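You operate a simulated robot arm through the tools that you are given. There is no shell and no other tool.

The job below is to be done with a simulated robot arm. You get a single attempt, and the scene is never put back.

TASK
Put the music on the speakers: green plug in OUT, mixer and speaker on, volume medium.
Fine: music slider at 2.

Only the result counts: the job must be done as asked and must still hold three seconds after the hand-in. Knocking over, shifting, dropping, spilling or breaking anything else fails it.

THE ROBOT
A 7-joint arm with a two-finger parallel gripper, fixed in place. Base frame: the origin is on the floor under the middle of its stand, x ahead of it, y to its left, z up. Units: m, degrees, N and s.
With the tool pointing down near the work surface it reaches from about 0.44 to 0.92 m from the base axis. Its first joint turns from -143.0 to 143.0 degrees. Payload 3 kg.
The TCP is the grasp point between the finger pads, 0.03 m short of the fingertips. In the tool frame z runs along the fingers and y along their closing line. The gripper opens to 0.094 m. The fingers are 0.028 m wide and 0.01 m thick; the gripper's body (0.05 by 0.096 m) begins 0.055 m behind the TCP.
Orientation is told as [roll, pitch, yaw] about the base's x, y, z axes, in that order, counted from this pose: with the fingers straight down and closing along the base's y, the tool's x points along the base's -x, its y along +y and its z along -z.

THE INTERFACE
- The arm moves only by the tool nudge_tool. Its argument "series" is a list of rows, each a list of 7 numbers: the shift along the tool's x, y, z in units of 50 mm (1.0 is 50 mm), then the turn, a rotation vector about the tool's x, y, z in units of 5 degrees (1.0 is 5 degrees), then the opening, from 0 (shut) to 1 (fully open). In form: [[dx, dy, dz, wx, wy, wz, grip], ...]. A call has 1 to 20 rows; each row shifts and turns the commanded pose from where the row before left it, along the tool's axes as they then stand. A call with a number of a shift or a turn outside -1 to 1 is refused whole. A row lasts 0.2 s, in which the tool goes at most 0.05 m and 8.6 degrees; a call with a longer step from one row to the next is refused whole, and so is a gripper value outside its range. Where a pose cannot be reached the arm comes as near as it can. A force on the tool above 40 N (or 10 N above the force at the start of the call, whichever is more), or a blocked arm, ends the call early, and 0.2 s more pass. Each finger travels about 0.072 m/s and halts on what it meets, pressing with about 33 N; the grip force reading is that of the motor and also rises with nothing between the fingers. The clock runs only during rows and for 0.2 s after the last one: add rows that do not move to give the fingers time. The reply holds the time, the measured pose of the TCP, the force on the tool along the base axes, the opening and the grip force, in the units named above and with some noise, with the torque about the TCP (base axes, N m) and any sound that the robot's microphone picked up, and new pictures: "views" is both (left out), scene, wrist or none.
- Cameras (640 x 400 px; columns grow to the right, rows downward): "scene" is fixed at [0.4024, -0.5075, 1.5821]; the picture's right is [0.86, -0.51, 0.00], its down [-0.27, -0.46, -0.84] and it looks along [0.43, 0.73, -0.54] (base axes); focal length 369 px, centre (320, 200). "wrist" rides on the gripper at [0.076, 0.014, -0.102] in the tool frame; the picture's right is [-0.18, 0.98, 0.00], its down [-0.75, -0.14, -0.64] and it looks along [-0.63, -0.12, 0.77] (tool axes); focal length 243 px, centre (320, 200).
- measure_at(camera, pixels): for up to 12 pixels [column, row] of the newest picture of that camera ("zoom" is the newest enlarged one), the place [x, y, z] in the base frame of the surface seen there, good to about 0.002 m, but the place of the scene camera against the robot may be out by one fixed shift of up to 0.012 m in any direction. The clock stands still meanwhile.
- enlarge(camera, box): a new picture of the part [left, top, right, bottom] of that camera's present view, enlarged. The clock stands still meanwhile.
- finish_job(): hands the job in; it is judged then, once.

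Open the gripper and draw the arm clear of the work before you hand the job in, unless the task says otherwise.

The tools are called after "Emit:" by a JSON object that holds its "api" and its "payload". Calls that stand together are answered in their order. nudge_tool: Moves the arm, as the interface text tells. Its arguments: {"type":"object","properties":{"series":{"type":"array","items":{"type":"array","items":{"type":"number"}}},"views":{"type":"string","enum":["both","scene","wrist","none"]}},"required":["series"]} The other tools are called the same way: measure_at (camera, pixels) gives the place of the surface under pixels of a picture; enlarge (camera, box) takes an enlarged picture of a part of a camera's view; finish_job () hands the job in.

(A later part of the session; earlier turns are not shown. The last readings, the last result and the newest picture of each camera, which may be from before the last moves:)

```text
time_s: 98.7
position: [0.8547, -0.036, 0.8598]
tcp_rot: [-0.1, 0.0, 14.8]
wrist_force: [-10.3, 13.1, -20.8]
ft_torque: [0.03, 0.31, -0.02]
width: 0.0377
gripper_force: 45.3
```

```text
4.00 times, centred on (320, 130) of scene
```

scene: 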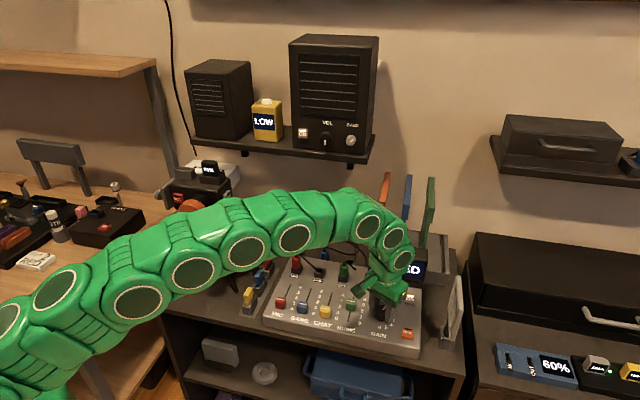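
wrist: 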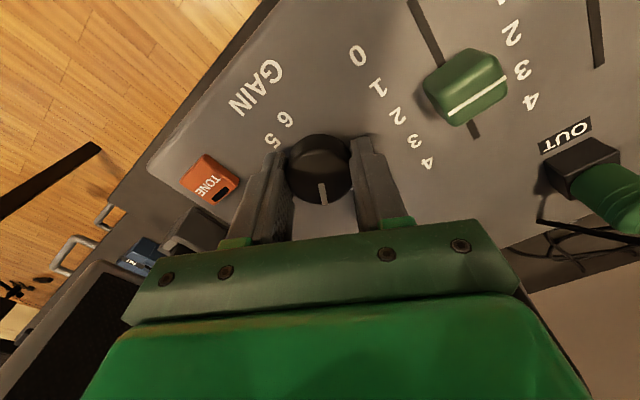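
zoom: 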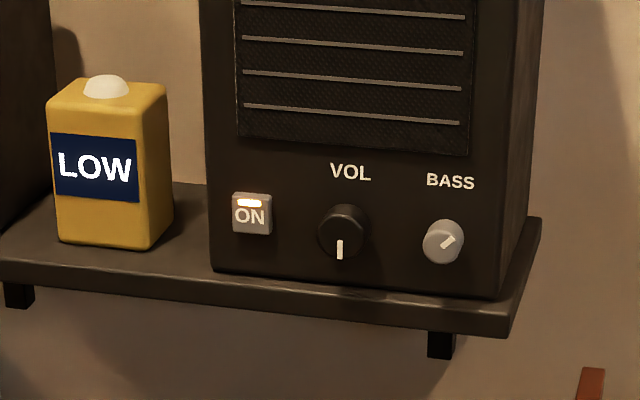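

No change at GAIN 1 (display still MUTED, meter LOW). While I hold it, I check once more at GAIN 3, before returning it to its 0 stop.

Emit:
{"api": "nudge_tool", "payload": {"series": [[0, 0, 0, 0, 0, 1, 0.2], [0, 0, 0, 0, 0, 1, 0.2], [0, 0, 0, 0, 0, 1, 0.2], [0, 0, 0, 0, 0, 1, 0.2], [0, 0, 0, 0, 0, 1, 0.2], [0, 0, 0, 0, 0, 1, 0.2], [0, 0, 0, 0, 0, 1, 0.2], [0, 0, 0, 0, 0, 1, 0.2], [0, 0, 0, 0, 0, 1, 0.2], [0, 0, 0, 0, 0, 1, 0.2], [0, 0, 0, 0, 0, 1, 0.2], [0, 0, 0, 0, 0, 1, 0.2], [0, 0, 0, 0, 0, 0, 0.2]], "views": "both"}}

Emit:
{"api": "enlarge", "payload": {"camera": "scene", "box": [240, 80, 400, 180]}}

Emit:
{"api": "enlarge", "payload": {"camera": "scene", "box": [340, 230, 450, 350]}}

```text
time_s: 100.2
position: [0.8568, -0.0344, 0.8599]
tcp_rot: [0.1, 0.1, -16.1]
wrist_force: [10.2, 0.5, -8.8]
ft_torque: [-0.13, -0.81, 0.04]
width: 0.0376
gripper_force: 45.2
stopped in row 7: the force on the tool passed its limit at 41 N (the readings are from after the stop); the commanded pose is now the measured one
```

scene: 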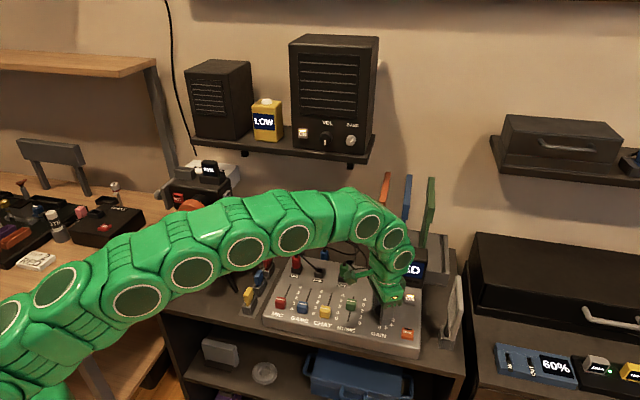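
wrist: 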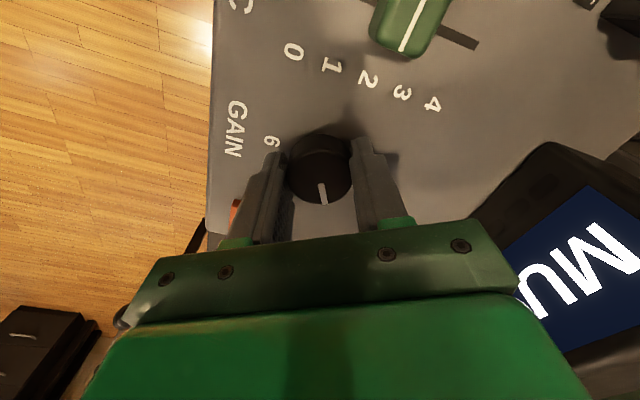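

```text
4.00 times, centred on (320, 130) of scene
```

zoom: 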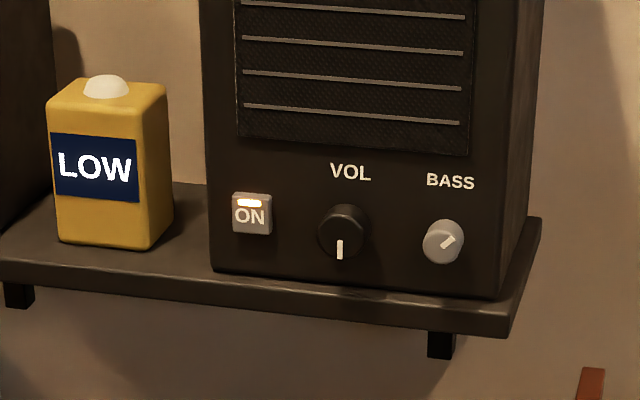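

```text
3.33 times, centred on (395, 290) of scene
```

zoom: 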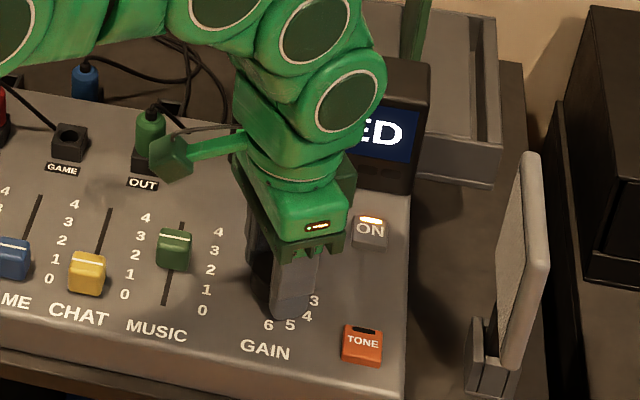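

GAIN at 2 changes nothing either, so it is not involved. I turn it back to its 0 stop (61° counter-clockwise plus a touch).

Emit:
{"api": "nudge_tool", "payload": {"series": [[0, 0, 0, 0, 0, -1, 0.2], [0, 0, 0, 0, 0, -1, 0.2], [0, 0, 0, 0, 0, -1, 0.2], [0, 0, 0, 0, 0, -1, 0.2], [0, 0, 0, 0, 0, -1, 0.2], [0, 0, 0, 0, 0, -1, 0.2], [0, 0, 0, 0, 0, -1, 0.2], [0, 0, 0, 0, 0, -1, 0.2], [0, 0, 0, 0, 0, -1, 0.2], [0, 0, 0, 0, 0, -1, 0.2], [0, 0, 0, 0, 0, -1, 0.2], [0, 0, 0, 0, 0, -1, 0.2], [0, 0, 0, 0, 0, 0, 0.2]], "views": "wrist"}}

```text
time_s: 103.0
position: [0.8558, -0.0352, 0.8597]
tcp_rot: [0.1, 0.1, 44.0]
wrist_force: [0.4, 2.2, 1.2]
ft_torque: [-0.09, -0.03, 0.06]
width: 0.0376
gripper_force: 45.3
```

wrist: 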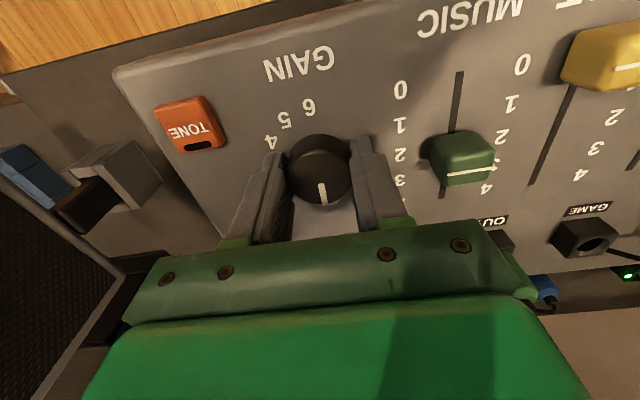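

A little more to be back at the start angle (45.1°), pressing lightly against the stop.

Emit:
{"api": "nudge_tool", "payload": {"series": [[0, 0, 0, 0, 0, -0.3, 0.2], [0, 0, 0, 0, 0, -0.2, 0.2], [0, 0, 0, 0, 0, 0, 0.2]], "views": "none"}}

```text
time_s: 103.8
position: [0.8556, -0.0346, 0.8605]
tcp_rot: [0.0, 0.2, 46.3]
wrist_force: [0.6, -2.1, 1.6]
ft_torque: [-0.03, -0.09, -0.73]
width: 0.0377
gripper_force: 45.0
```

The 0 stop is felt (−0.73 N·m), so GAIN is back at 0. I release, rise, and return to the green plug with the tool tilted 20° to re-seat it.

Emit:
{"api": "nudge_tool", "payload": {"series": [[0, 0, 0, 0, 0, 0, 0.4], [0, 0, 0, 0, 0, 0, 0.53], [0, 0, 0, 0, 0, 0, 0.53], [0, 0, -0.5, 0, 0, 0, 0.53], [0, 0, -0.6, 0, 0, 0.2, 0.53], [0, 0, -0.6, 0, 0, 0, 0.53], [0, 0, -0.6, 0, 0, 0, 0.53], [0, 0, -0.4, 0, 0, 0, 0.53], [0, 0, 0, 0, 0, 0, 0.53]], "views": "both"}}

Emit:
{"api": "enlarge", "payload": {"camera": "wrist", "box": [230, 40, 410, 180]}}

```text
time_s: 105.8
position: [0.856, -0.0371, 0.9957]
tcp_rot: [0.2, 0.1, 45.4]
wrist_force: [0.1, 0.1, -0.5]
ft_torque: [-0.01, -0.02, 0.01]
width: 0.05
gripper_force: 0.1
```

scene: 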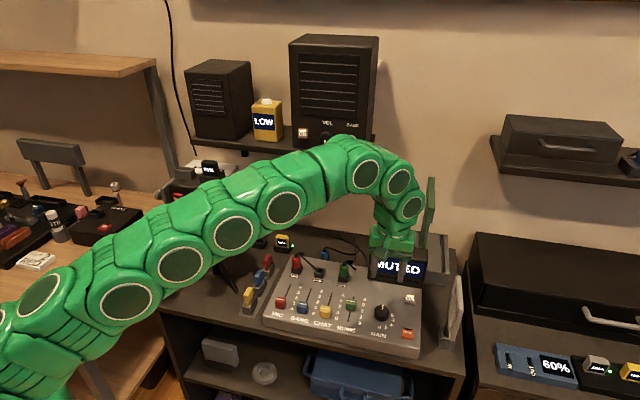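
wrist: 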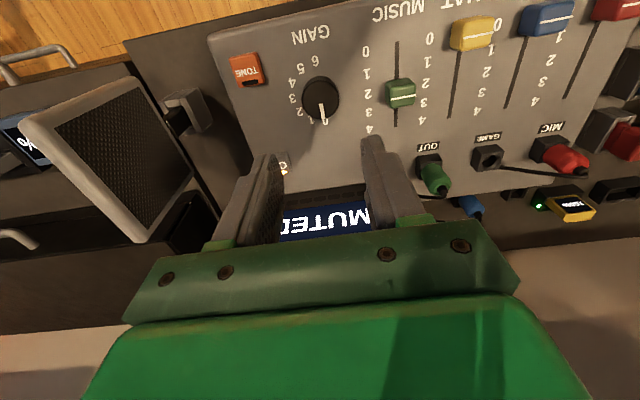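

```text
2.86 times, centred on (320, 110) of wrist
```

zoom: 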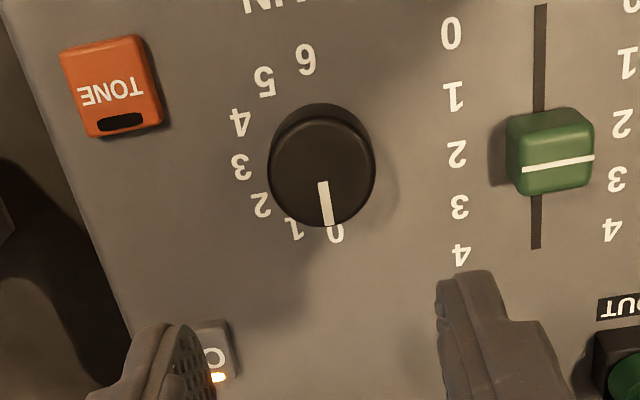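

GAIN is back on 0. From this view I compare the centring of the red and green plugs on their blocks.

Emit:
{"api": "enlarge", "payload": {"camera": "wrist", "box": [400, 110, 620, 220]}}

```text
2.91 times, centred on (510, 165) of wrist
```

zoom: 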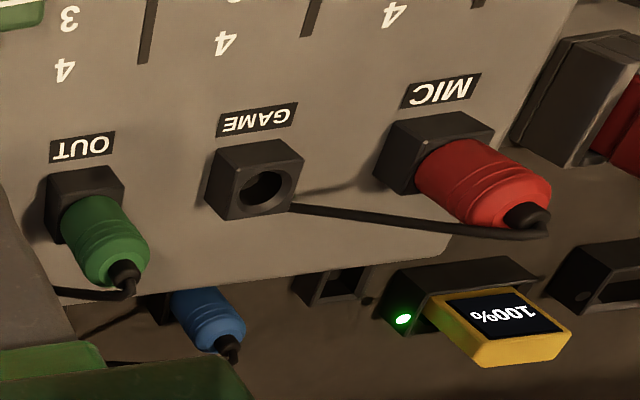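

The white-domed yellow box is really a light meter, so its LOW has nothing to do with sound; VOL simply has a 0–180° travel like GAIN, and "medium" is its middle. I raise the hand back toward the speaker to set the knob.

Emit:
{"api": "nudge_tool", "payload": {"series": [[0.05, 0, -0.6, 0, 0, 0.08, 0.53], [0.05, 0.57, -0.61, 0, 0, 0, 0.53], [0.05, 0.57, -0.61, 0, 0, 0, 0.53], [0.05, 0.57, -0.61, 0, 0, 0, 0.53], [0.05, 0.57, -0.61, 0, 0, 0, 0.53], [0.05, 0.57, -0.61, 0, 0, 0, 0.53], [0.05, 0.57, -0.61, 0, 0, 0, 0.53], [0.05, 0.57, 0, 0, 0, 0, 0.53], [0, 0, 0, 0, 0, 0, 0.53]], "views": "both"}}

```text
time_s: 107.8
position: [0.7005, 0.0892, 1.208]
tcp_rot: [0.1, 0.1, 45.0]
wrist_force: [-0.5, -0.2, -0.6]
ft_torque: [0.01, 0.02, -0.02]
width: 0.05
gripper_force: 0.0
```

scene: 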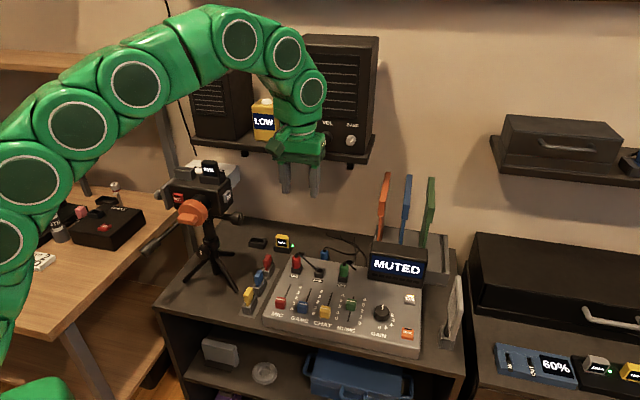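
wrist: 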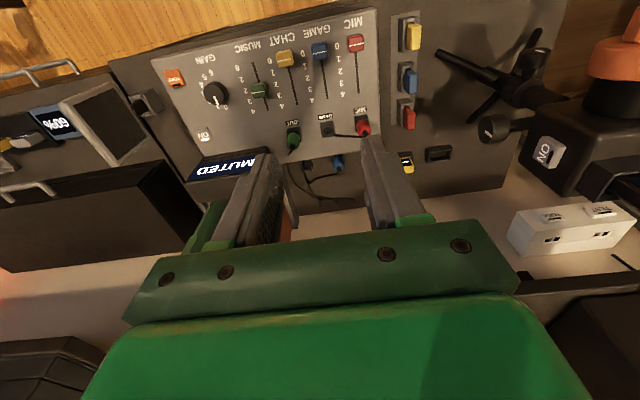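

A white box with two switches shows at wrist (575,228); I zoom on it in case it belongs to the sound chain.

Emit:
{"api": "enlarge", "payload": {"camera": "wrist", "box": [490, 100, 640, 280]}}

Emit:
{"api": "enlarge", "payload": {"camera": "scene", "box": [160, 140, 260, 240]}}

```text
2.22 times, centred on (565, 190) of wrist
```

zoom: 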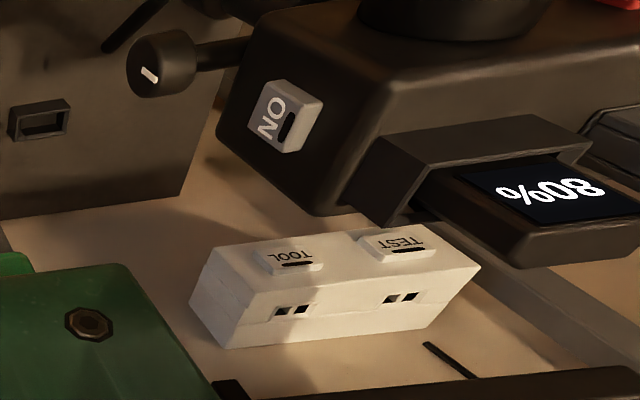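

```text
4.00 times, centred on (210, 190) of scene
```

zoom: 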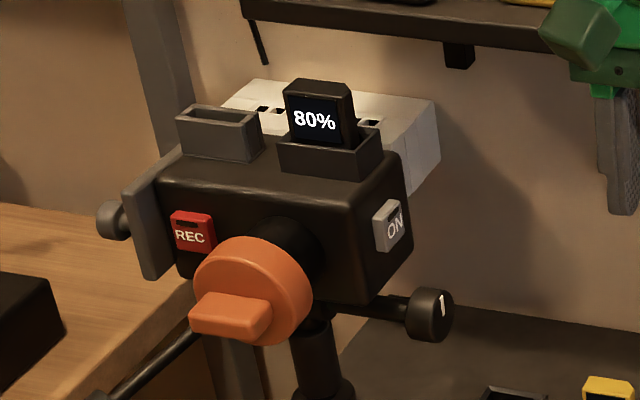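

That is a TOOL/TEST wall switch for the workbench, unrelated. I tilt the hand horizontal again facing the VOL knob.

Emit:
{"api": "nudge_tool", "payload": {"series": [[0, 0, 0, 0, -1, 0, 0.53], [0, 0, 0, 0, -1, 0, 0.53], [0, 0, 0, 0, -1, 0, 0.53], [0, 0, 0, 0, -1, 0, 0.53], [0, 0, 0, 0, -1, 0, 0.53], [0, 0, 0, 0, -1, 0, 0.53], [0, 0, 0, 0, -1, 0, 0.53], [0, 0, 0, 0, -1, 0, 0.53], [0, 0, 0, 0, -1, 0, 0.53], [0, 0, 0, 0, -1, 0, 0.53], [0, 0, 0, 0, -1, 0, 0.53], [0, 0, 0, 0, -1, 0, 0.53], [0, 0, 0, 0, -1, 0, 0.53], [0, 0, 0, 0, -1, 0, 0.53], [0, 0, 0, 0, -1, 0, 0.53], [0, 0, 0, 0, -1, 0, 0.53], [0, 0, 0, 0, -1, 0, 0.53], [0, 0, 0, 0, -1, 0, 0.53]], "views": "both"}}

```text
time_s: 111.6
position: [0.7006, 0.0898, 1.2095]
tcp_rot: [103.1, -89.8, -58.1]
wrist_force: [-0.5, -0.3, 0.5]
ft_torque: [-0.01, -0.01, 0.0]
width: 0.0497
gripper_force: 0.0
```

scene: 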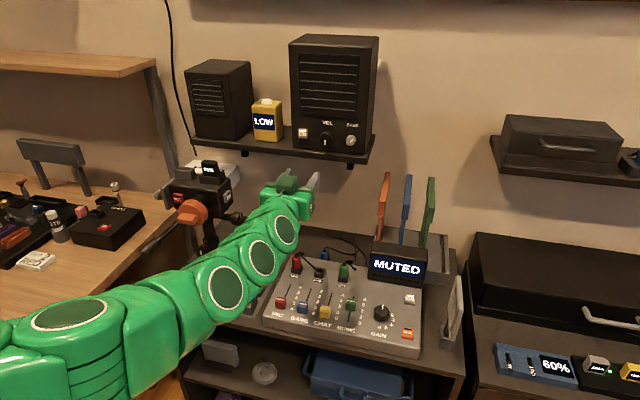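
wrist: 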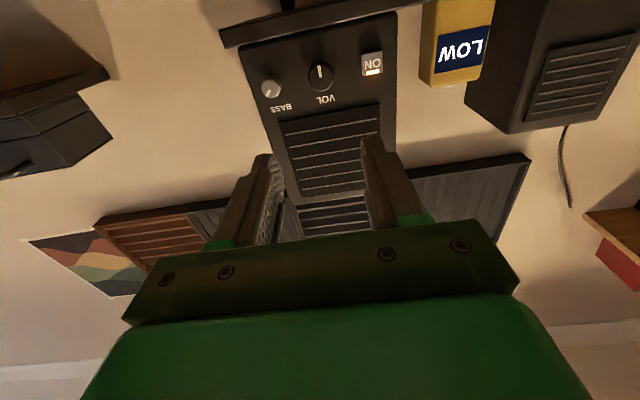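

I rotate the empty hand +90° first, so that I can turn the knob counter-clockwise over its full travel in one grip.

Emit:
{"api": "nudge_tool", "payload": {"series": [[0, 0, 0, 0, 0, 1, 0.53], [0, 0, 0, 0, 0, 1, 0.53], [0, 0, 0, 0, 0, 1, 0.53], [0, 0, 0, 0, 0, 1, 0.53], [0, 0, 0, 0, 0, 1, 0.53], [0, 0, 0, 0, 0, 1, 0.53], [0, 0, 0, 0, 0, 1, 0.53], [0, 0, 0, 0, 0, 1, 0.53], [0, 0, 0, 0, 0, 1, 0.53], [0, 0, 0, 0, 0, 1, 0.53], [0, 0, 0, 0, 0, 1, 0.53], [0, 0, 0, 0, 0, 1, 0.53], [0, 0, 0, 0, 0, 1, 0.53], [0, 0, 0, 0, 0, 1, 0.53], [0, 0, 0, 0, 0, 1, 0.53], [0, 0, 0, 0, 0, 1, 0.53], [0, 0, 0, 0, 0, 1, 0.53], [0, 0, 0, 0, 0, 1, 0.53], [0, 0, 0, 0, 0, 0, 0.53]], "views": "wrist"}}

Emit:
{"api": "enlarge", "payload": {"camera": "wrist", "box": [250, 40, 390, 160]}}

```text
time_s: 115.6
position: [0.7015, 0.092, 1.2074]
tcp_rot: [89.9, 0.2, -45.0]
wrist_force: [-0.4, -0.8, 0.2]
ft_torque: [-0.01, -0.01, -0.02]
width: 0.0498
gripper_force: 0.1
```

wrist: 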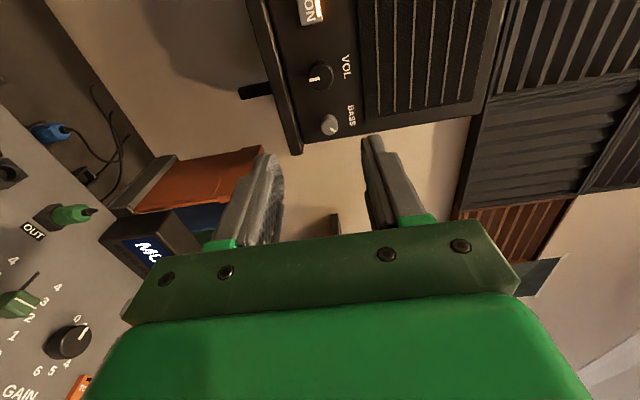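

```text
3.33 times, centred on (320, 100) of wrist
```

zoom: 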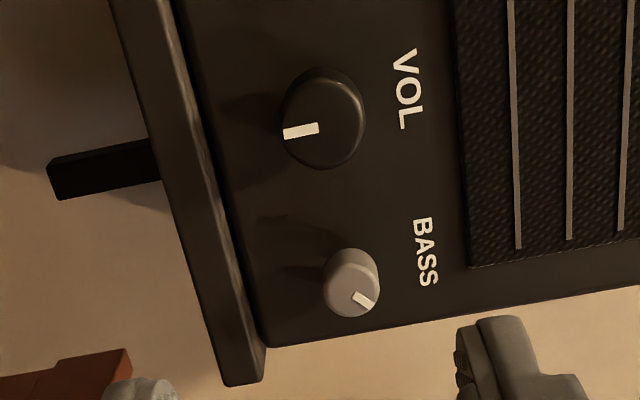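

The hand is aligned with the knob axis (u≈0.431). I approach with a slightly narrower opening to stay clear of the shelf and grip the knob.

Emit:
{"api": "nudge_tool", "payload": {"series": [[0.015, 0.01, 0.6, 0, 0, 0, 0.46], [0.015, 0.01, 0.6, 0, 0, 0, 0.46], [0, 0, 0.6, 0, 0, 0, 0.46], [0, 0, 0.6, 0, 0, 0, 0.46], [0, 0, 0.6, 0, 0, 0, 0.46], [0, 0, 0.6, 0, 0, 0, 0.46], [0, 0, 0.58, 0, 0, 0, 0.46], [0, 0, 0, 0, 0, 0, 0.46], [0, 0, 0, 0, 0, 0, 0.3], [0, 0, 0, 0, 0, 0, 0.2], [0, 0, 0, 0, 0, 0, 0.2]], "views": "wrist"}}

```text
time_s: 118.0
position: [0.8475, 0.2408, 1.2085]
tcp_rot: [90.0, 0.1, -45.0]
wrist_force: [19.4, 5.7, 7.6]
ft_torque: [0.44, -0.47, -0.53]
width: 0.0317
gripper_force: 45.2
```

wrist: 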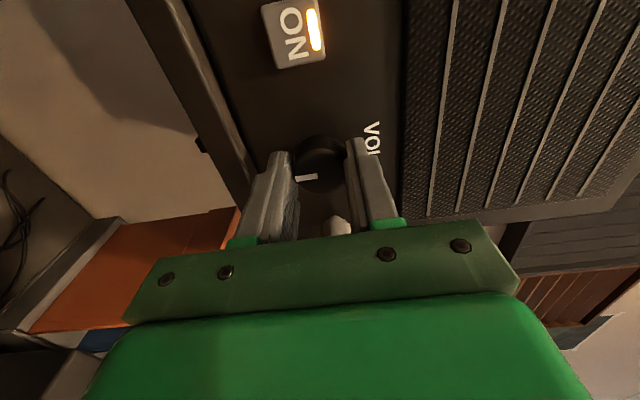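

Gripped. I turn it counter-clockwise 45° and check forces.

Emit:
{"api": "nudge_tool", "payload": {"series": [[0, 0.012, 0, 0, 0, 0, 0.2], [0, 0, 0, 0, 0, -1, 0.2], [0, 0, 0, 0, 0, -1, 0.2], [0, 0, 0, 0, 0, -1, 0.2], [0, 0, 0, 0, 0, -1, 0.2], [0, 0, 0, 0, 0, -1, 0.2], [0, 0, 0, 0, 0, -1, 0.2], [0, 0, 0, 0, 0, -1, 0.2], [0, 0, 0, 0, 0, -1, 0.2], [0, 0, 0, 0, 0, -1, 0.2], [0, 0, 0, 0, 0, 0, 0.2]], "views": "wrist"}}

```text
time_s: 119.3
position: [0.847, 0.24, 1.2087]
tcp_rot: [89.9, -22.2, -44.9]
wrist_force: [-13.0, -4.4, -3.4]
ft_torque: [0.17, -0.15, 0.27]
width: 0.0315
gripper_force: 45.5
stopped in row 6: the force on the tool passed its limit at 41 N (the readings are from after the stop); the commanded pose is now the measured one
```

wrist: 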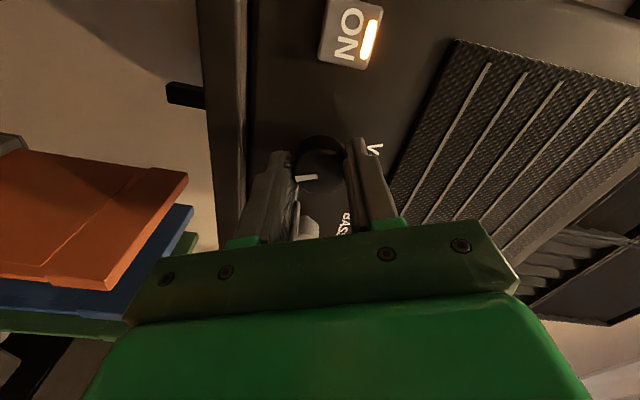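

A side load stopped it at 22°; the residual is small. I continue counter-clockwise in shorter runs.

Emit:
{"api": "nudge_tool", "payload": {"series": [[0, 0, 0, 0, 0, -1, 0.2], [0, 0, 0, 0, 0, -1, 0.2], [0, 0, 0, 0, 0, -1, 0.2], [0, 0, 0, 0, 0, -1, 0.2], [0, 0, 0, 0, 0, 0, 0.2]], "views": "none"}}

```text
time_s: 120.5
position: [0.8475, 0.2398, 1.2085]
tcp_rot: [89.6, -42.2, -44.8]
wrist_force: [-23.3, -12.8, -18.0]
ft_torque: [-0.24, 0.19, 0.34]
width: 0.0315
gripper_force: 44.6
```

I ease the residual side load (~1 mm) and continue turning counter-clockwise.

Emit:
{"api": "nudge_tool", "payload": {"series": [[0.02, -0.012, -0.01, 0, 0, 0, 0.2], [0, 0, 0, 0, 0, -1, 0.2], [0, 0, 0, 0, 0, -1, 0.2], [0, 0, 0, 0, 0, -1, 0.2], [0, 0, 0, 0, 0, -1, 0.2], [0, 0, 0, 0, 0, -1, 0.2], [0, 0, 0, 0, 0, 0, 0.2]], "views": "wrist"}}

```text
time_s: 121.6
position: [0.8477, 0.2406, 1.2079]
tcp_rot: [89.8, -56.6, -44.9]
wrist_force: [17.0, 9.7, -1.4]
ft_torque: [-0.06, 0.1, 0.21]
width: 0.0314
gripper_force: 44.9
stopped in row 5: the force on the tool passed its limit at 45 N (the readings are from after the stop); the commanded pose is now the measured one
```

wrist: 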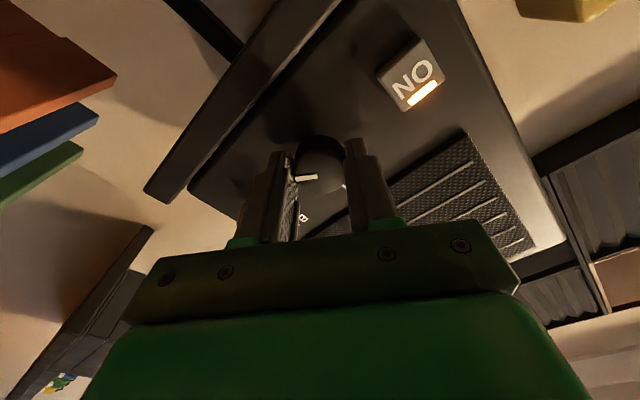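

Continuing counter-clockwise (hand now at 33°).

Emit:
{"api": "nudge_tool", "payload": {"series": [[0, 0, 0, 0, 0, -1, 0.2], [0, 0, 0, 0, 0, -1, 0.2], [0, 0, 0, 0, 0, -1, 0.2], [0, 0, 0, 0, 0, -1, 0.2], [0, 0, 0, 0, 0, -1, 0.2], [0, 0, 0, 0, 0, 0, 0.2]], "views": "none"}}

```text
time_s: 122.7
position: [0.8463, 0.2403, 1.2074]
tcp_rot: [89.2, -77.6, -44.4]
wrist_force: [21.7, 12.8, -0.6]
ft_torque: [-0.52, 0.5, 0.22]
width: 0.0316
gripper_force: 44.9
stopped in row 5: the force on the tool passed its limit at 43 N (the readings are from after the stop); the commanded pose is now the measured one
```

The tool is being drawn toward the speaker (24 N), so I move 0.8 mm forward and continue.

Emit:
{"api": "nudge_tool", "payload": {"series": [[0, 0, 0.016, 0, 0, 0, 0.2], [0, 0, 0, 0, 0, -1, 0.2], [0, 0, 0, 0, 0, -1, 0.2], [0, 0, 0, 0, 0, -1, 0.2], [0, 0, 0, 0, 0, 0, 0.2]], "views": "both"}}

Emit:
{"api": "enlarge", "payload": {"camera": "wrist", "box": [230, 80, 410, 220]}}

```text
time_s: 123.9
position: [0.8473, 0.2401, 1.2084]
tcp_rot: [-88.2, -87.4, 133.1]
wrist_force: [-29.9, -15.7, -16.3]
ft_torque: [-0.22, 0.25, 0.62]
width: 0.0317
gripper_force: 45.0
```

scene: 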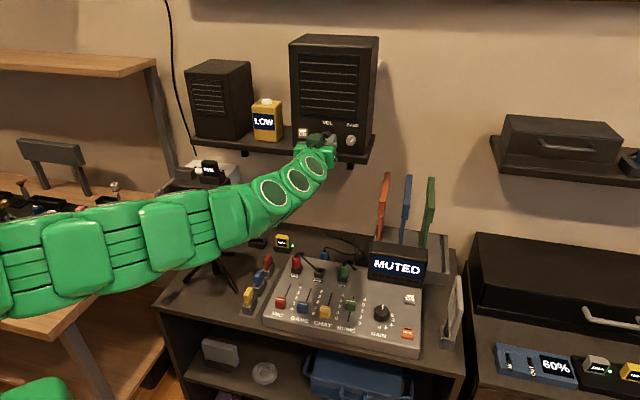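
wrist: 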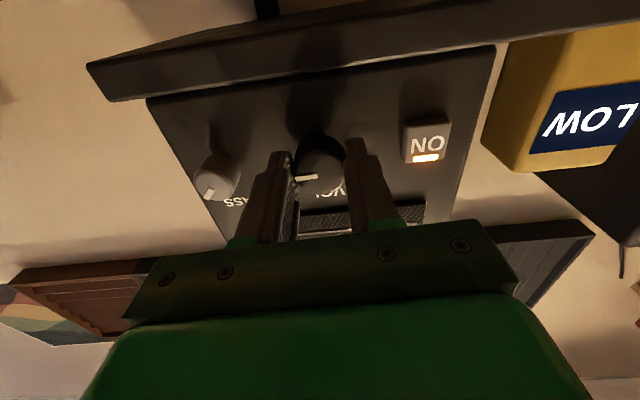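

```text
2.86 times, centred on (320, 150) of wrist
```

zoom: 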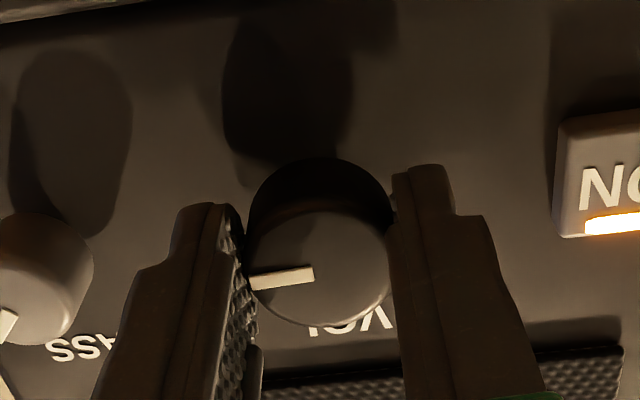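

The knob now stands at ~90° (mid-travel). I release it here, back off, and check its marker.

Emit:
{"api": "nudge_tool", "payload": {"series": [[0, 0, 0, 0, 0, 0, 0.4], [0, 0, 0, 0, 0, 0, 0.53], [0, 0, 0, 0, 0, 0, 0.53], [0, 0, -0.5, 0, 0, 0, 0.53], [0, 0, -0.8, 0, 0, 0, 0.53], [0, 0, -0.8, 0, 0, 0, 0.53], [0, 0, -0.8, 0, 0, 0, 0.53], [0, 0, 0, 0, 0, 0, 0.53]], "views": "both"}}

Emit:
{"api": "enlarge", "payload": {"camera": "wrist", "box": [250, 50, 390, 170]}}

Emit:
{"api": "enlarge", "payload": {"camera": "scene", "box": [290, 110, 370, 160]}}

```text
time_s: 125.7
position: [0.7438, 0.1361, 1.2077]
tcp_rot: [-88.5, -87.4, 133.5]
wrist_force: [0.4, -0.1, -0.1]
ft_torque: [-0.02, 0.02, 0.03]
width: 0.0497
gripper_force: 0.1
```

scene: 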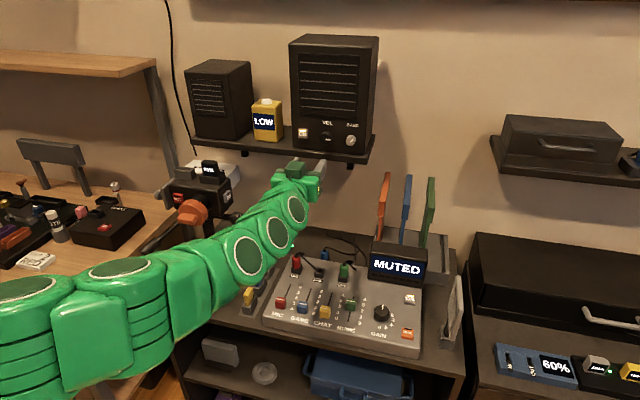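
wrist: 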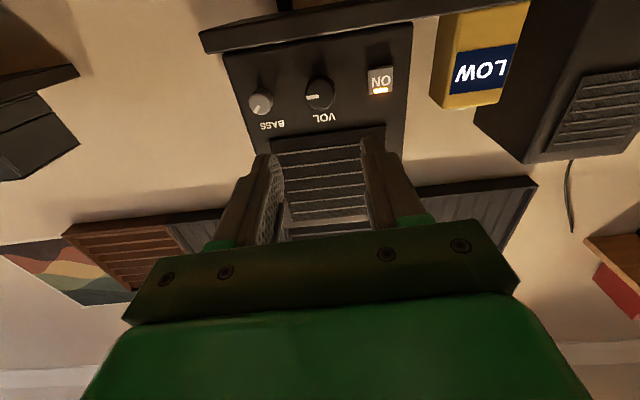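

```text
3.33 times, centred on (320, 110) of wrist
```

zoom: 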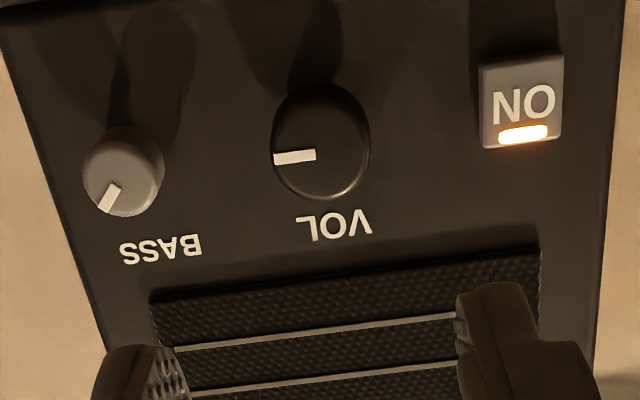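

```text
8.00 times, centred on (330, 135) of scene
```

zoom: 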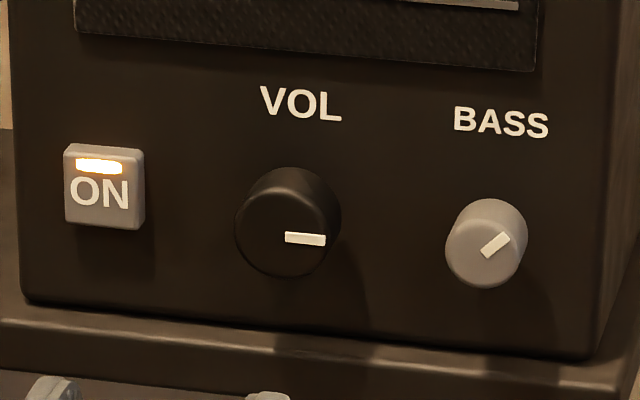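

VOL stands at ~90°. Now I go back to re-press the green plug, since no music has been heard; I tilt the hand back first.

Emit:
{"api": "nudge_tool", "payload": {"series": [[0, 0, 0, 0, 0, 0.52, 0.53], [0, 0, 0, 0, 1, 0, 0.53], [0, 0, 0, 0, 1, 0, 0.53], [0, 0, 0, 0, 1, 0, 0.53], [0, 0, 0, 0, 1, 0, 0.53], [0, 0, 0, 0, 1, 0, 0.53], [0, 0, 0, 0, 1, 0, 0.53], [0, 0, 0, 0, 1, 0, 0.53], [0, 0, 0, 0, 1, 0, 0.53], [0, 0, 0, 0, 1, 0, 0.53], [0, 0, 0, 0, 1, 0, 0.53], [0, 0, 0, 0, 1, 0, 0.53], [0, 0, 0, 0, 1, 0, 0.53], [0, 0, 0, 0, 1, 0, 0.53], [0, 0, 0, 0, 1, 0, 0.53], [0, 0, 0, 0, 0, 0, 0.53]], "views": "none"}}

```text
time_s: 129.1
position: [0.7447, 0.1377, 1.2102]
tcp_rot: [0.1, -19.9, 45.0]
wrist_force: [-0.4, 0.4, 0.1]
ft_torque: [0.02, 0.01, 0.04]
width: 0.0499
gripper_force: 0.1
```

I move above the green plug in OUT.

Emit:
{"api": "nudge_tool", "payload": {"series": [[0.058, -0.229, 0.739, 0, 0, 0, 0.53], [0.058, -0.229, 0.739, 0, 0, 0, 0.53], [0.058, -0.229, 0.739, 0, 0, 0, 0.53], [0.058, -0.229, 0.739, 0, 0, 0, 0.53], [0.058, -0.229, 0.739, 0, 0, 0, 0.53], [0.058, -0.229, 0.739, 0, 0, 0, 0.53], [0.058, -0.229, 0.739, 0, 0, 0, 0.53], [0, 0, 0, 0, 0, 0, 0.53]], "views": "wrist"}}

Emit:
{"api": "enlarge", "payload": {"camera": "wrist", "box": [260, 20, 420, 150]}}

```text
time_s: 130.9
position: [0.8482, 0.1255, 0.9576]
tcp_rot: [0.0, -19.8, 44.9]
wrist_force: [-0.1, -0.4, 0.1]
ft_torque: [0.0, 0.0, -0.01]
width: 0.0495
gripper_force: 0.0
```

wrist: 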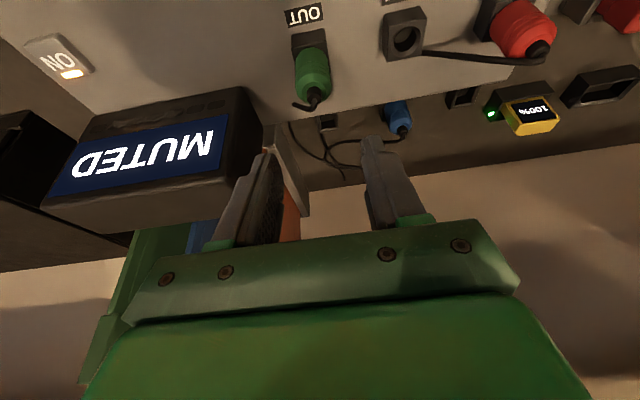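

```text
3.08 times, centred on (340, 85) of wrist
```

zoom: 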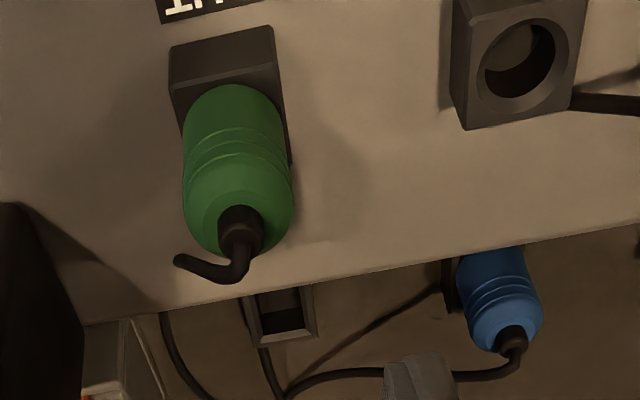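

I measure the plug: its lower edge, sides, dome and relief.

Emit:
{"api": "measure_at", "payload": {"camera": "zoom", "pixels": [[230, 90], [231, 100], [233, 130], [235, 170], [236, 195], [188, 150], [284, 140], [190, 200], [290, 185], [240, 215], [175, 95], [276, 72]]}}

```text
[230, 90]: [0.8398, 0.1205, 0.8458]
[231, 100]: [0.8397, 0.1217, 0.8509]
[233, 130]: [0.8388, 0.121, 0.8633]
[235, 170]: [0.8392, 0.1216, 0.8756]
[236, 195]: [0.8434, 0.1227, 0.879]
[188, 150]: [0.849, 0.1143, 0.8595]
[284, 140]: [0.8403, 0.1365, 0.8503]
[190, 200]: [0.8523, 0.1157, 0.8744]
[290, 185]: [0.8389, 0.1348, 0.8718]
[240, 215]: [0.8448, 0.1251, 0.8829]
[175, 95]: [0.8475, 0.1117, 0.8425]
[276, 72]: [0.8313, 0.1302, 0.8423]
```

The plug appears fully home and centred (u≈0.509, v≈0.690). To be sure, I lower the open fingers around it, grip and press it once more.

Emit:
{"api": "nudge_tool", "payload": {"series": [[0.12, 0.01, 0.346, 0, 0, 0, 0.53], [0.12, 0.01, 0.346, 0, 0, 0, 0.53], [0.12, 0.01, 0.346, 0, 0, 0, 0.53], [0.12, 0.01, 0.34, 0, 0, 0, 0.53], [0, 0, 0, 0, 0, 0, 0.53], [0, 0, 0, 0, 0, 0, 0.35], [0, 0, 0, 0, 0, 0, 0.1], [0, 0, 0, 0, 0, 0, 0.1]], "views": "wrist"}}

```text
time_s: 132.7
position: [0.8494, 0.1295, 0.8868]
tcp_rot: [-0.1, -19.9, 44.9]
wrist_force: [2.7, -1.7, 1.5]
ft_torque: [-0.07, -0.09, -0.01]
width: 0.0233
gripper_force: 32.9
```

wrist: 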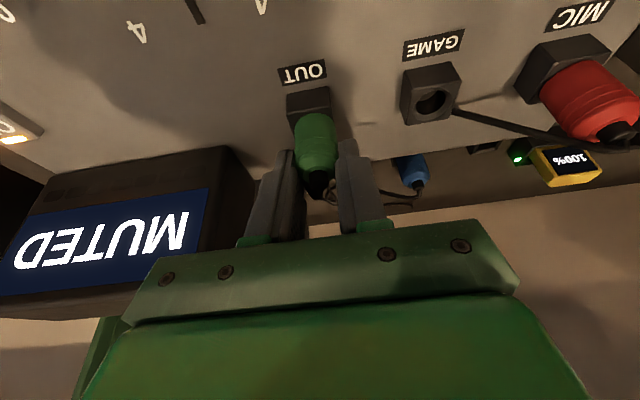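

Gripped with barely any side load. I press straight down in 0.7 mm steps.

Emit:
{"api": "nudge_tool", "payload": {"series": [[0.0047, 0, 0.0132, 0, 0, 0, 0.1], [0.0047, 0, 0.0132, 0, 0, 0, 0.1], [0.0047, 0, 0.0132, 0, 0, 0, 0.1], [0.0047, 0, 0.0132, 0, 0, 0, 0.1], [0.0047, 0, 0.0132, 0, 0, 0, 0.1], [0.0047, 0, 0.0132, 0, 0, 0, 0.1], [0, 0, 0, 0, 0, 0, 0.1]], "views": "scene"}}

Emit:
{"api": "enlarge", "payload": {"camera": "scene", "box": [328, 258, 360, 284]}}

```text
time_s: 133.5
position: [0.8503, 0.1307, 0.8871]
tcp_rot: [0.0, -20.0, 45.0]
wrist_force: [-2.3, -0.9, 3.1]
ft_torque: [0.0, 0.09, -0.03]
width: 0.0233
gripper_force: 32.9
stopped in row 4: the force on the tool passed its limit at 45 N (the readings are from after the stop); the commanded pose is now the measured one
```

scene: 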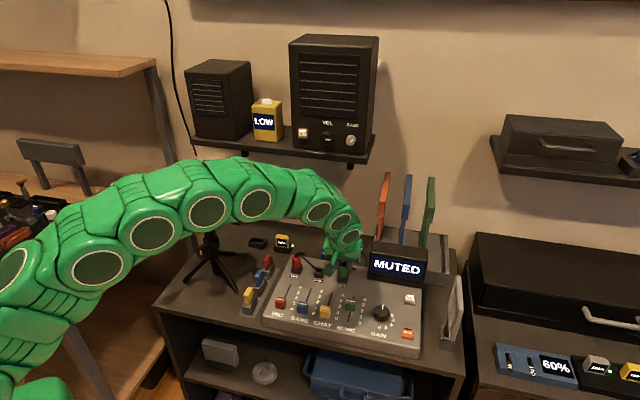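

```text
15.38 times, centred on (344, 271) of scene
```

zoom: 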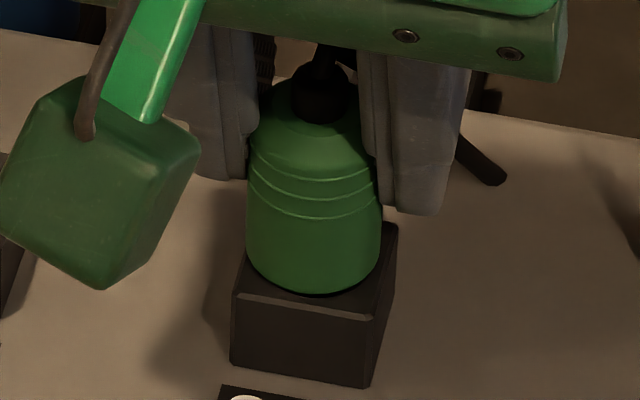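

It is solidly bottomed (45 N, no further travel). As a check of the connection, I lift the plug 20 mm straight up, watch the displays, and re-insert it along the same line.

Emit:
{"api": "nudge_tool", "payload": {"series": [[-0.034, 0, -0.094, 0, 0, 0, 0.1], [-0.034, 0, -0.094, 0, 0, 0, 0.1], [-0.034, 0, -0.094, 0, 0, 0, 0.1], [-0.034, 0, -0.094, 0, 0, 0, 0.1], [0, 0, 0, 0, 0, 0, 0.1]], "views": "both"}}

Emit:
{"api": "enlarge", "payload": {"camera": "scene", "box": [315, 235, 375, 290]}}

Emit:
{"api": "enlarge", "payload": {"camera": "wrist", "box": [270, 60, 360, 160]}}

```text
time_s: 134.7
position: [0.8499, 0.1316, 0.9049]
tcp_rot: [0.0, -19.9, 44.9]
wrist_force: [-0.5, 0.5, -0.1]
ft_torque: [-0.01, 0.0, 0.01]
width: 0.0233
gripper_force: 33.6
```

scene: 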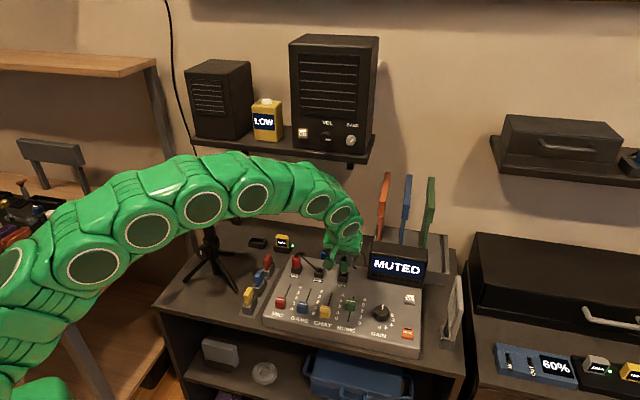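
wrist: 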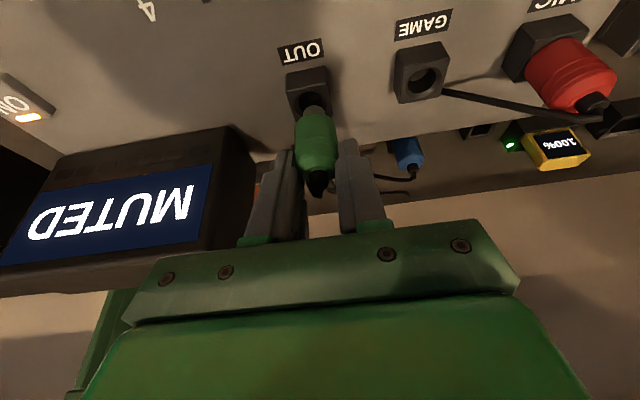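

```text
7.27 times, centred on (345, 262) of scene
```

zoom: 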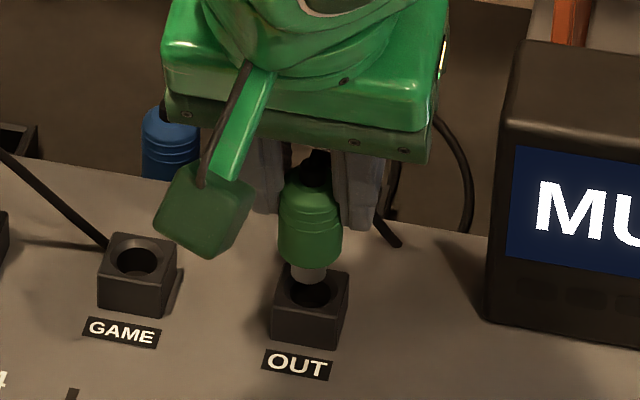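

```text
4.00 times, centred on (315, 110) of wrist
```

zoom: 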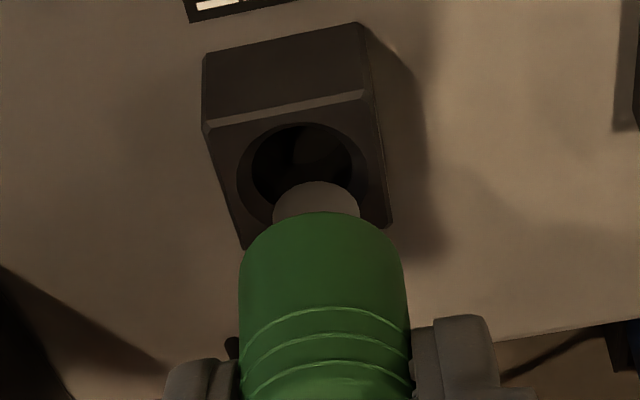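

With the plug lifted nothing changed on the displays. I re-insert it along the same line with a 0.5 mm correction toward +u.

Emit:
{"api": "nudge_tool", "payload": {"series": [[0.027, -0.01, 0.075, 0, 0, 0, 0.1], [0.027, 0, 0.075, 0, 0, 0, 0.1], [0.0137, 0, 0.0376, 0, 0, 0, 0.1], [0.0137, 0, 0.0376, 0, 0, 0, 0.1], [0.0137, 0, 0.0376, 0, 0, 0, 0.1], [0.0137, 0, 0.0376, 0, 0, 0, 0.1], [0.0137, 0, 0.0376, 0, 0, 0, 0.1], [0, 0, 0, 0, 0, 0, 0.1]], "views": "none"}}

```text
time_s: 136.5
position: [0.8508, 0.1298, 0.8864]
tcp_rot: [0.0, -20.0, 44.9]
wrist_force: [1.1, 0.0, -0.2]
ft_torque: [-0.03, -0.02, 0.03]
width: 0.023
gripper_force: 33.2
```

It slid in freely. I press it home firmly.

Emit:
{"api": "nudge_tool", "payload": {"series": [[0.0069, 0, 0.0188, 0, 0, 0, 0.1], [0.0069, 0, 0.0188, 0, 0, 0, 0.1], [0.0069, 0, 0.0188, 0, 0, 0, 0.1], [0.0069, 0, 0.0188, 0, 0, 0, 0.1], [0.0069, 0, 0.0188, 0, 0, 0, 0.1], [0, 0, 0, 0, 0, 0, 0.1]], "views": "scene"}}

Emit:
{"api": "enlarge", "payload": {"camera": "scene", "box": [328, 258, 360, 284]}}

```text
time_s: 137.5
position: [0.8501, 0.1299, 0.8862]
tcp_rot: [-0.2, -20.1, 44.9]
wrist_force: [-9.8, -0.3, 6.3]
ft_torque: [0.0, 0.48, 0.02]
width: 0.0232
gripper_force: 33.1
stopped in row 4: the force on the tool passed its limit at 44 N (the readings are from after the stop); the commanded pose is now the measured one
```

scene: 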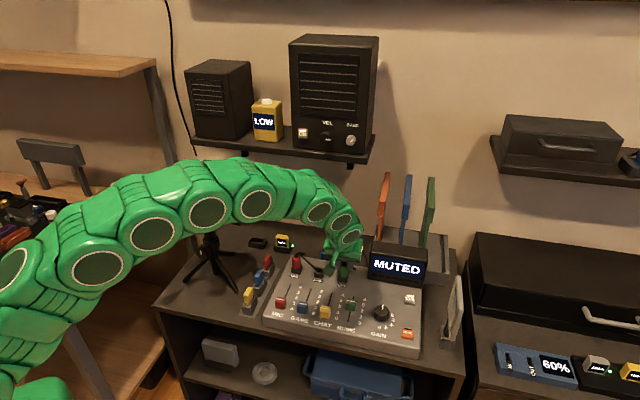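

```text
15.38 times, centred on (344, 271) of scene
```

zoom: 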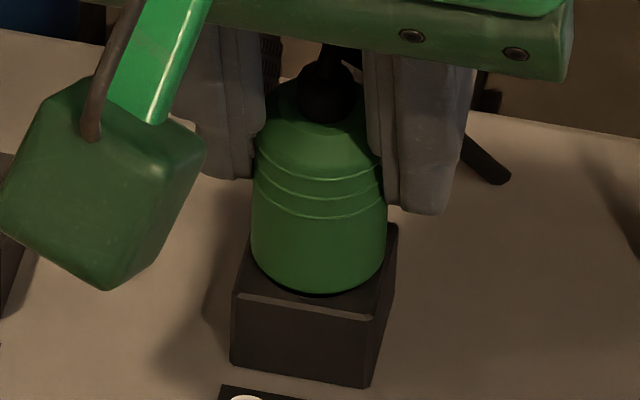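

Bottomed again. I release it, rise, and compare its height with the red plug once more.

Emit:
{"api": "nudge_tool", "payload": {"series": [[0, 0, 0, 0, 0, 0, 0.3], [0, 0, 0, 0, 0, 0, 0.5], [0, 0, 0, 0, 0, 0, 0.5], [-0.137, 0, -0.376, 0, 0, 0, 0.5], [-0.137, 0, -0.376, 0, 0, 0, 0.5], [-0.137, 0, -0.376, 0, 0, 0, 0.5], [-0.137, 0, -0.376, 0, 0, 0, 0.5], [0, 0, 0, 0, 0, 0, 0.5]], "views": "both"}}

Emit:
{"api": "enlarge", "payload": {"camera": "scene", "box": [328, 258, 360, 284]}}

Emit:
{"api": "enlarge", "payload": {"camera": "scene", "box": [284, 252, 316, 278]}}

```text
time_s: 139.3
position: [0.85, 0.1299, 0.9655]
tcp_rot: [-0.1, -20.1, 44.9]
wrist_force: [-0.2, -0.3, -0.4]
ft_torque: [-0.01, -0.01, 0.01]
width: 0.0468
gripper_force: 0.0
```

scene: 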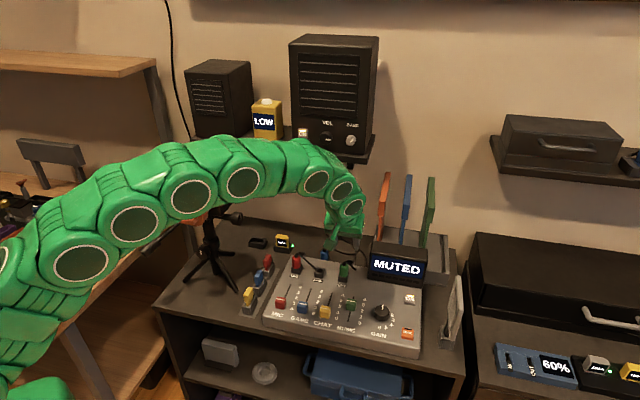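
wrist: 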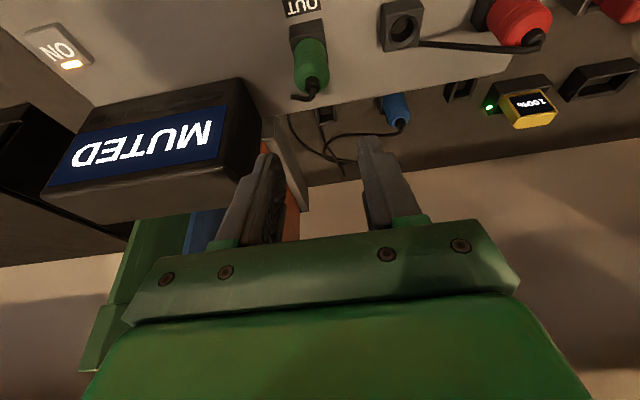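

```text
15.38 times, centred on (344, 271) of scene
```

zoom: 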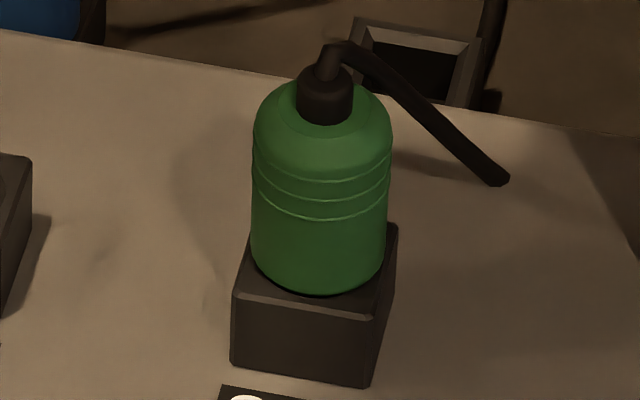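

```text
15.38 times, centred on (300, 265) of scene
```

zoom: 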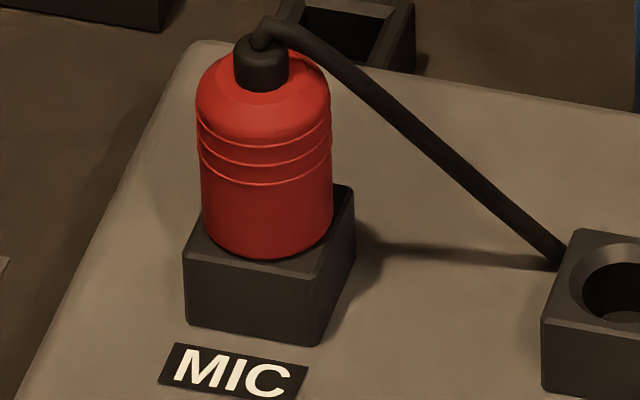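

Green sits within ~1 mm of the red plug's seating, in both tries, so the plug is home. One thing left to confirm is the lower end of VOL's travel, so that 90° is truly the middle; I go back up to the speaker.

Emit:
{"api": "nudge_tool", "payload": {"series": [[-0.1, 0, -0.4, 0, 0, 0, 0.5], [0.09, 0.26, -0.75, 0, 0, 0, 0.53], [0.09, 0.26, -0.75, 0, 0, 0, 0.53], [0.09, 0.26, -0.75, 0, 0, 0, 0.53], [0.09, 0.26, -0.75, 0, 0, 0, 0.53], [0.09, 0.26, -0.75, 0, 0, 0, 0.53], [0.09, 0.26, -0.75, 0, 0, 0, 0.53], [0, 0, -0.45, 0, 0, 0, 0.53], [0, 0, 0, 0, 0, 0, 0.53]], "views": "both"}}

Emit:
{"api": "enlarge", "payload": {"camera": "scene", "box": [230, 220, 470, 370]}}

```text
time_s: 141.3
position: [0.717, 0.1065, 1.2101]
tcp_rot: [-0.2, -20.1, 45.0]
wrist_force: [0.0, -0.6, -0.3]
ft_torque: [-0.04, -0.01, -0.02]
width: 0.05
gripper_force: 0.2
```

scene: 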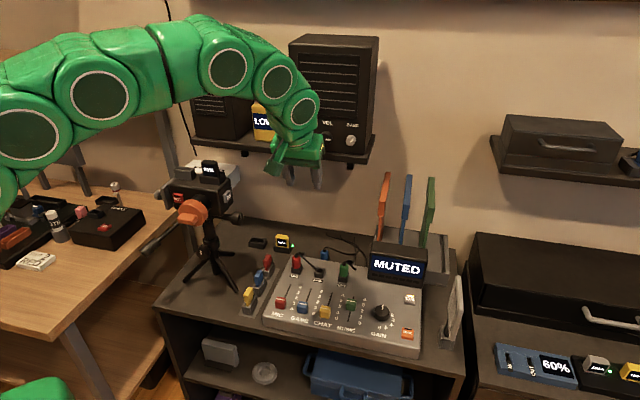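
wrist: 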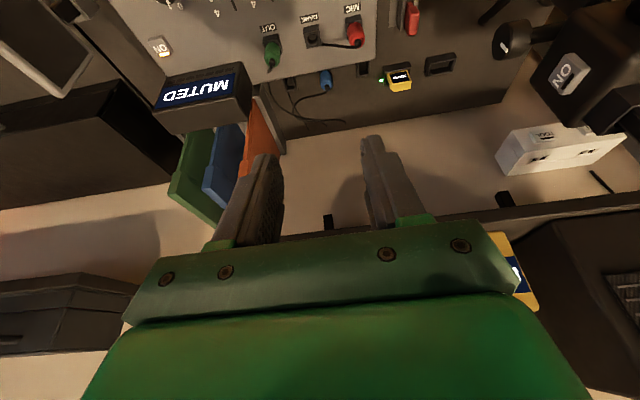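

```text
2.67 times, centred on (350, 295) of scene
```

zoom: 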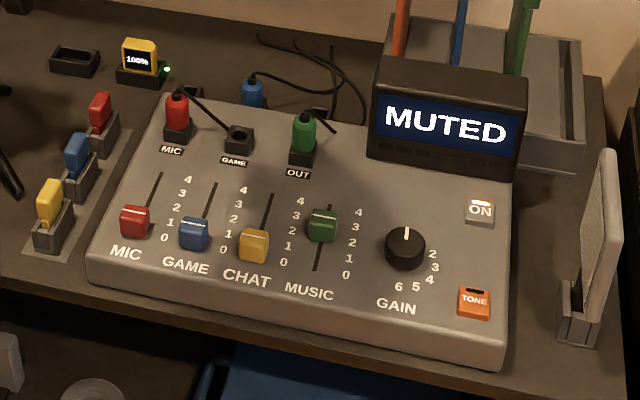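

The mixer is unobstructed here; I re-measure the MUSIC line against the other caps' lines and the numbers from the scene camera.

Emit:
{"api": "enlarge", "payload": {"camera": "scene", "box": [318, 285, 378, 325]}}

```text
10.00 times, centred on (348, 305) of scene
```

zoom: 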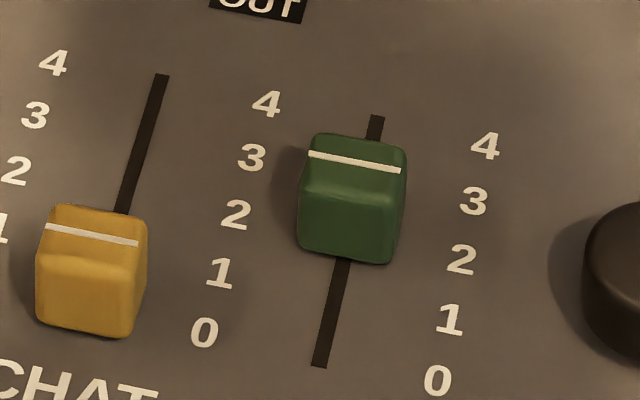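

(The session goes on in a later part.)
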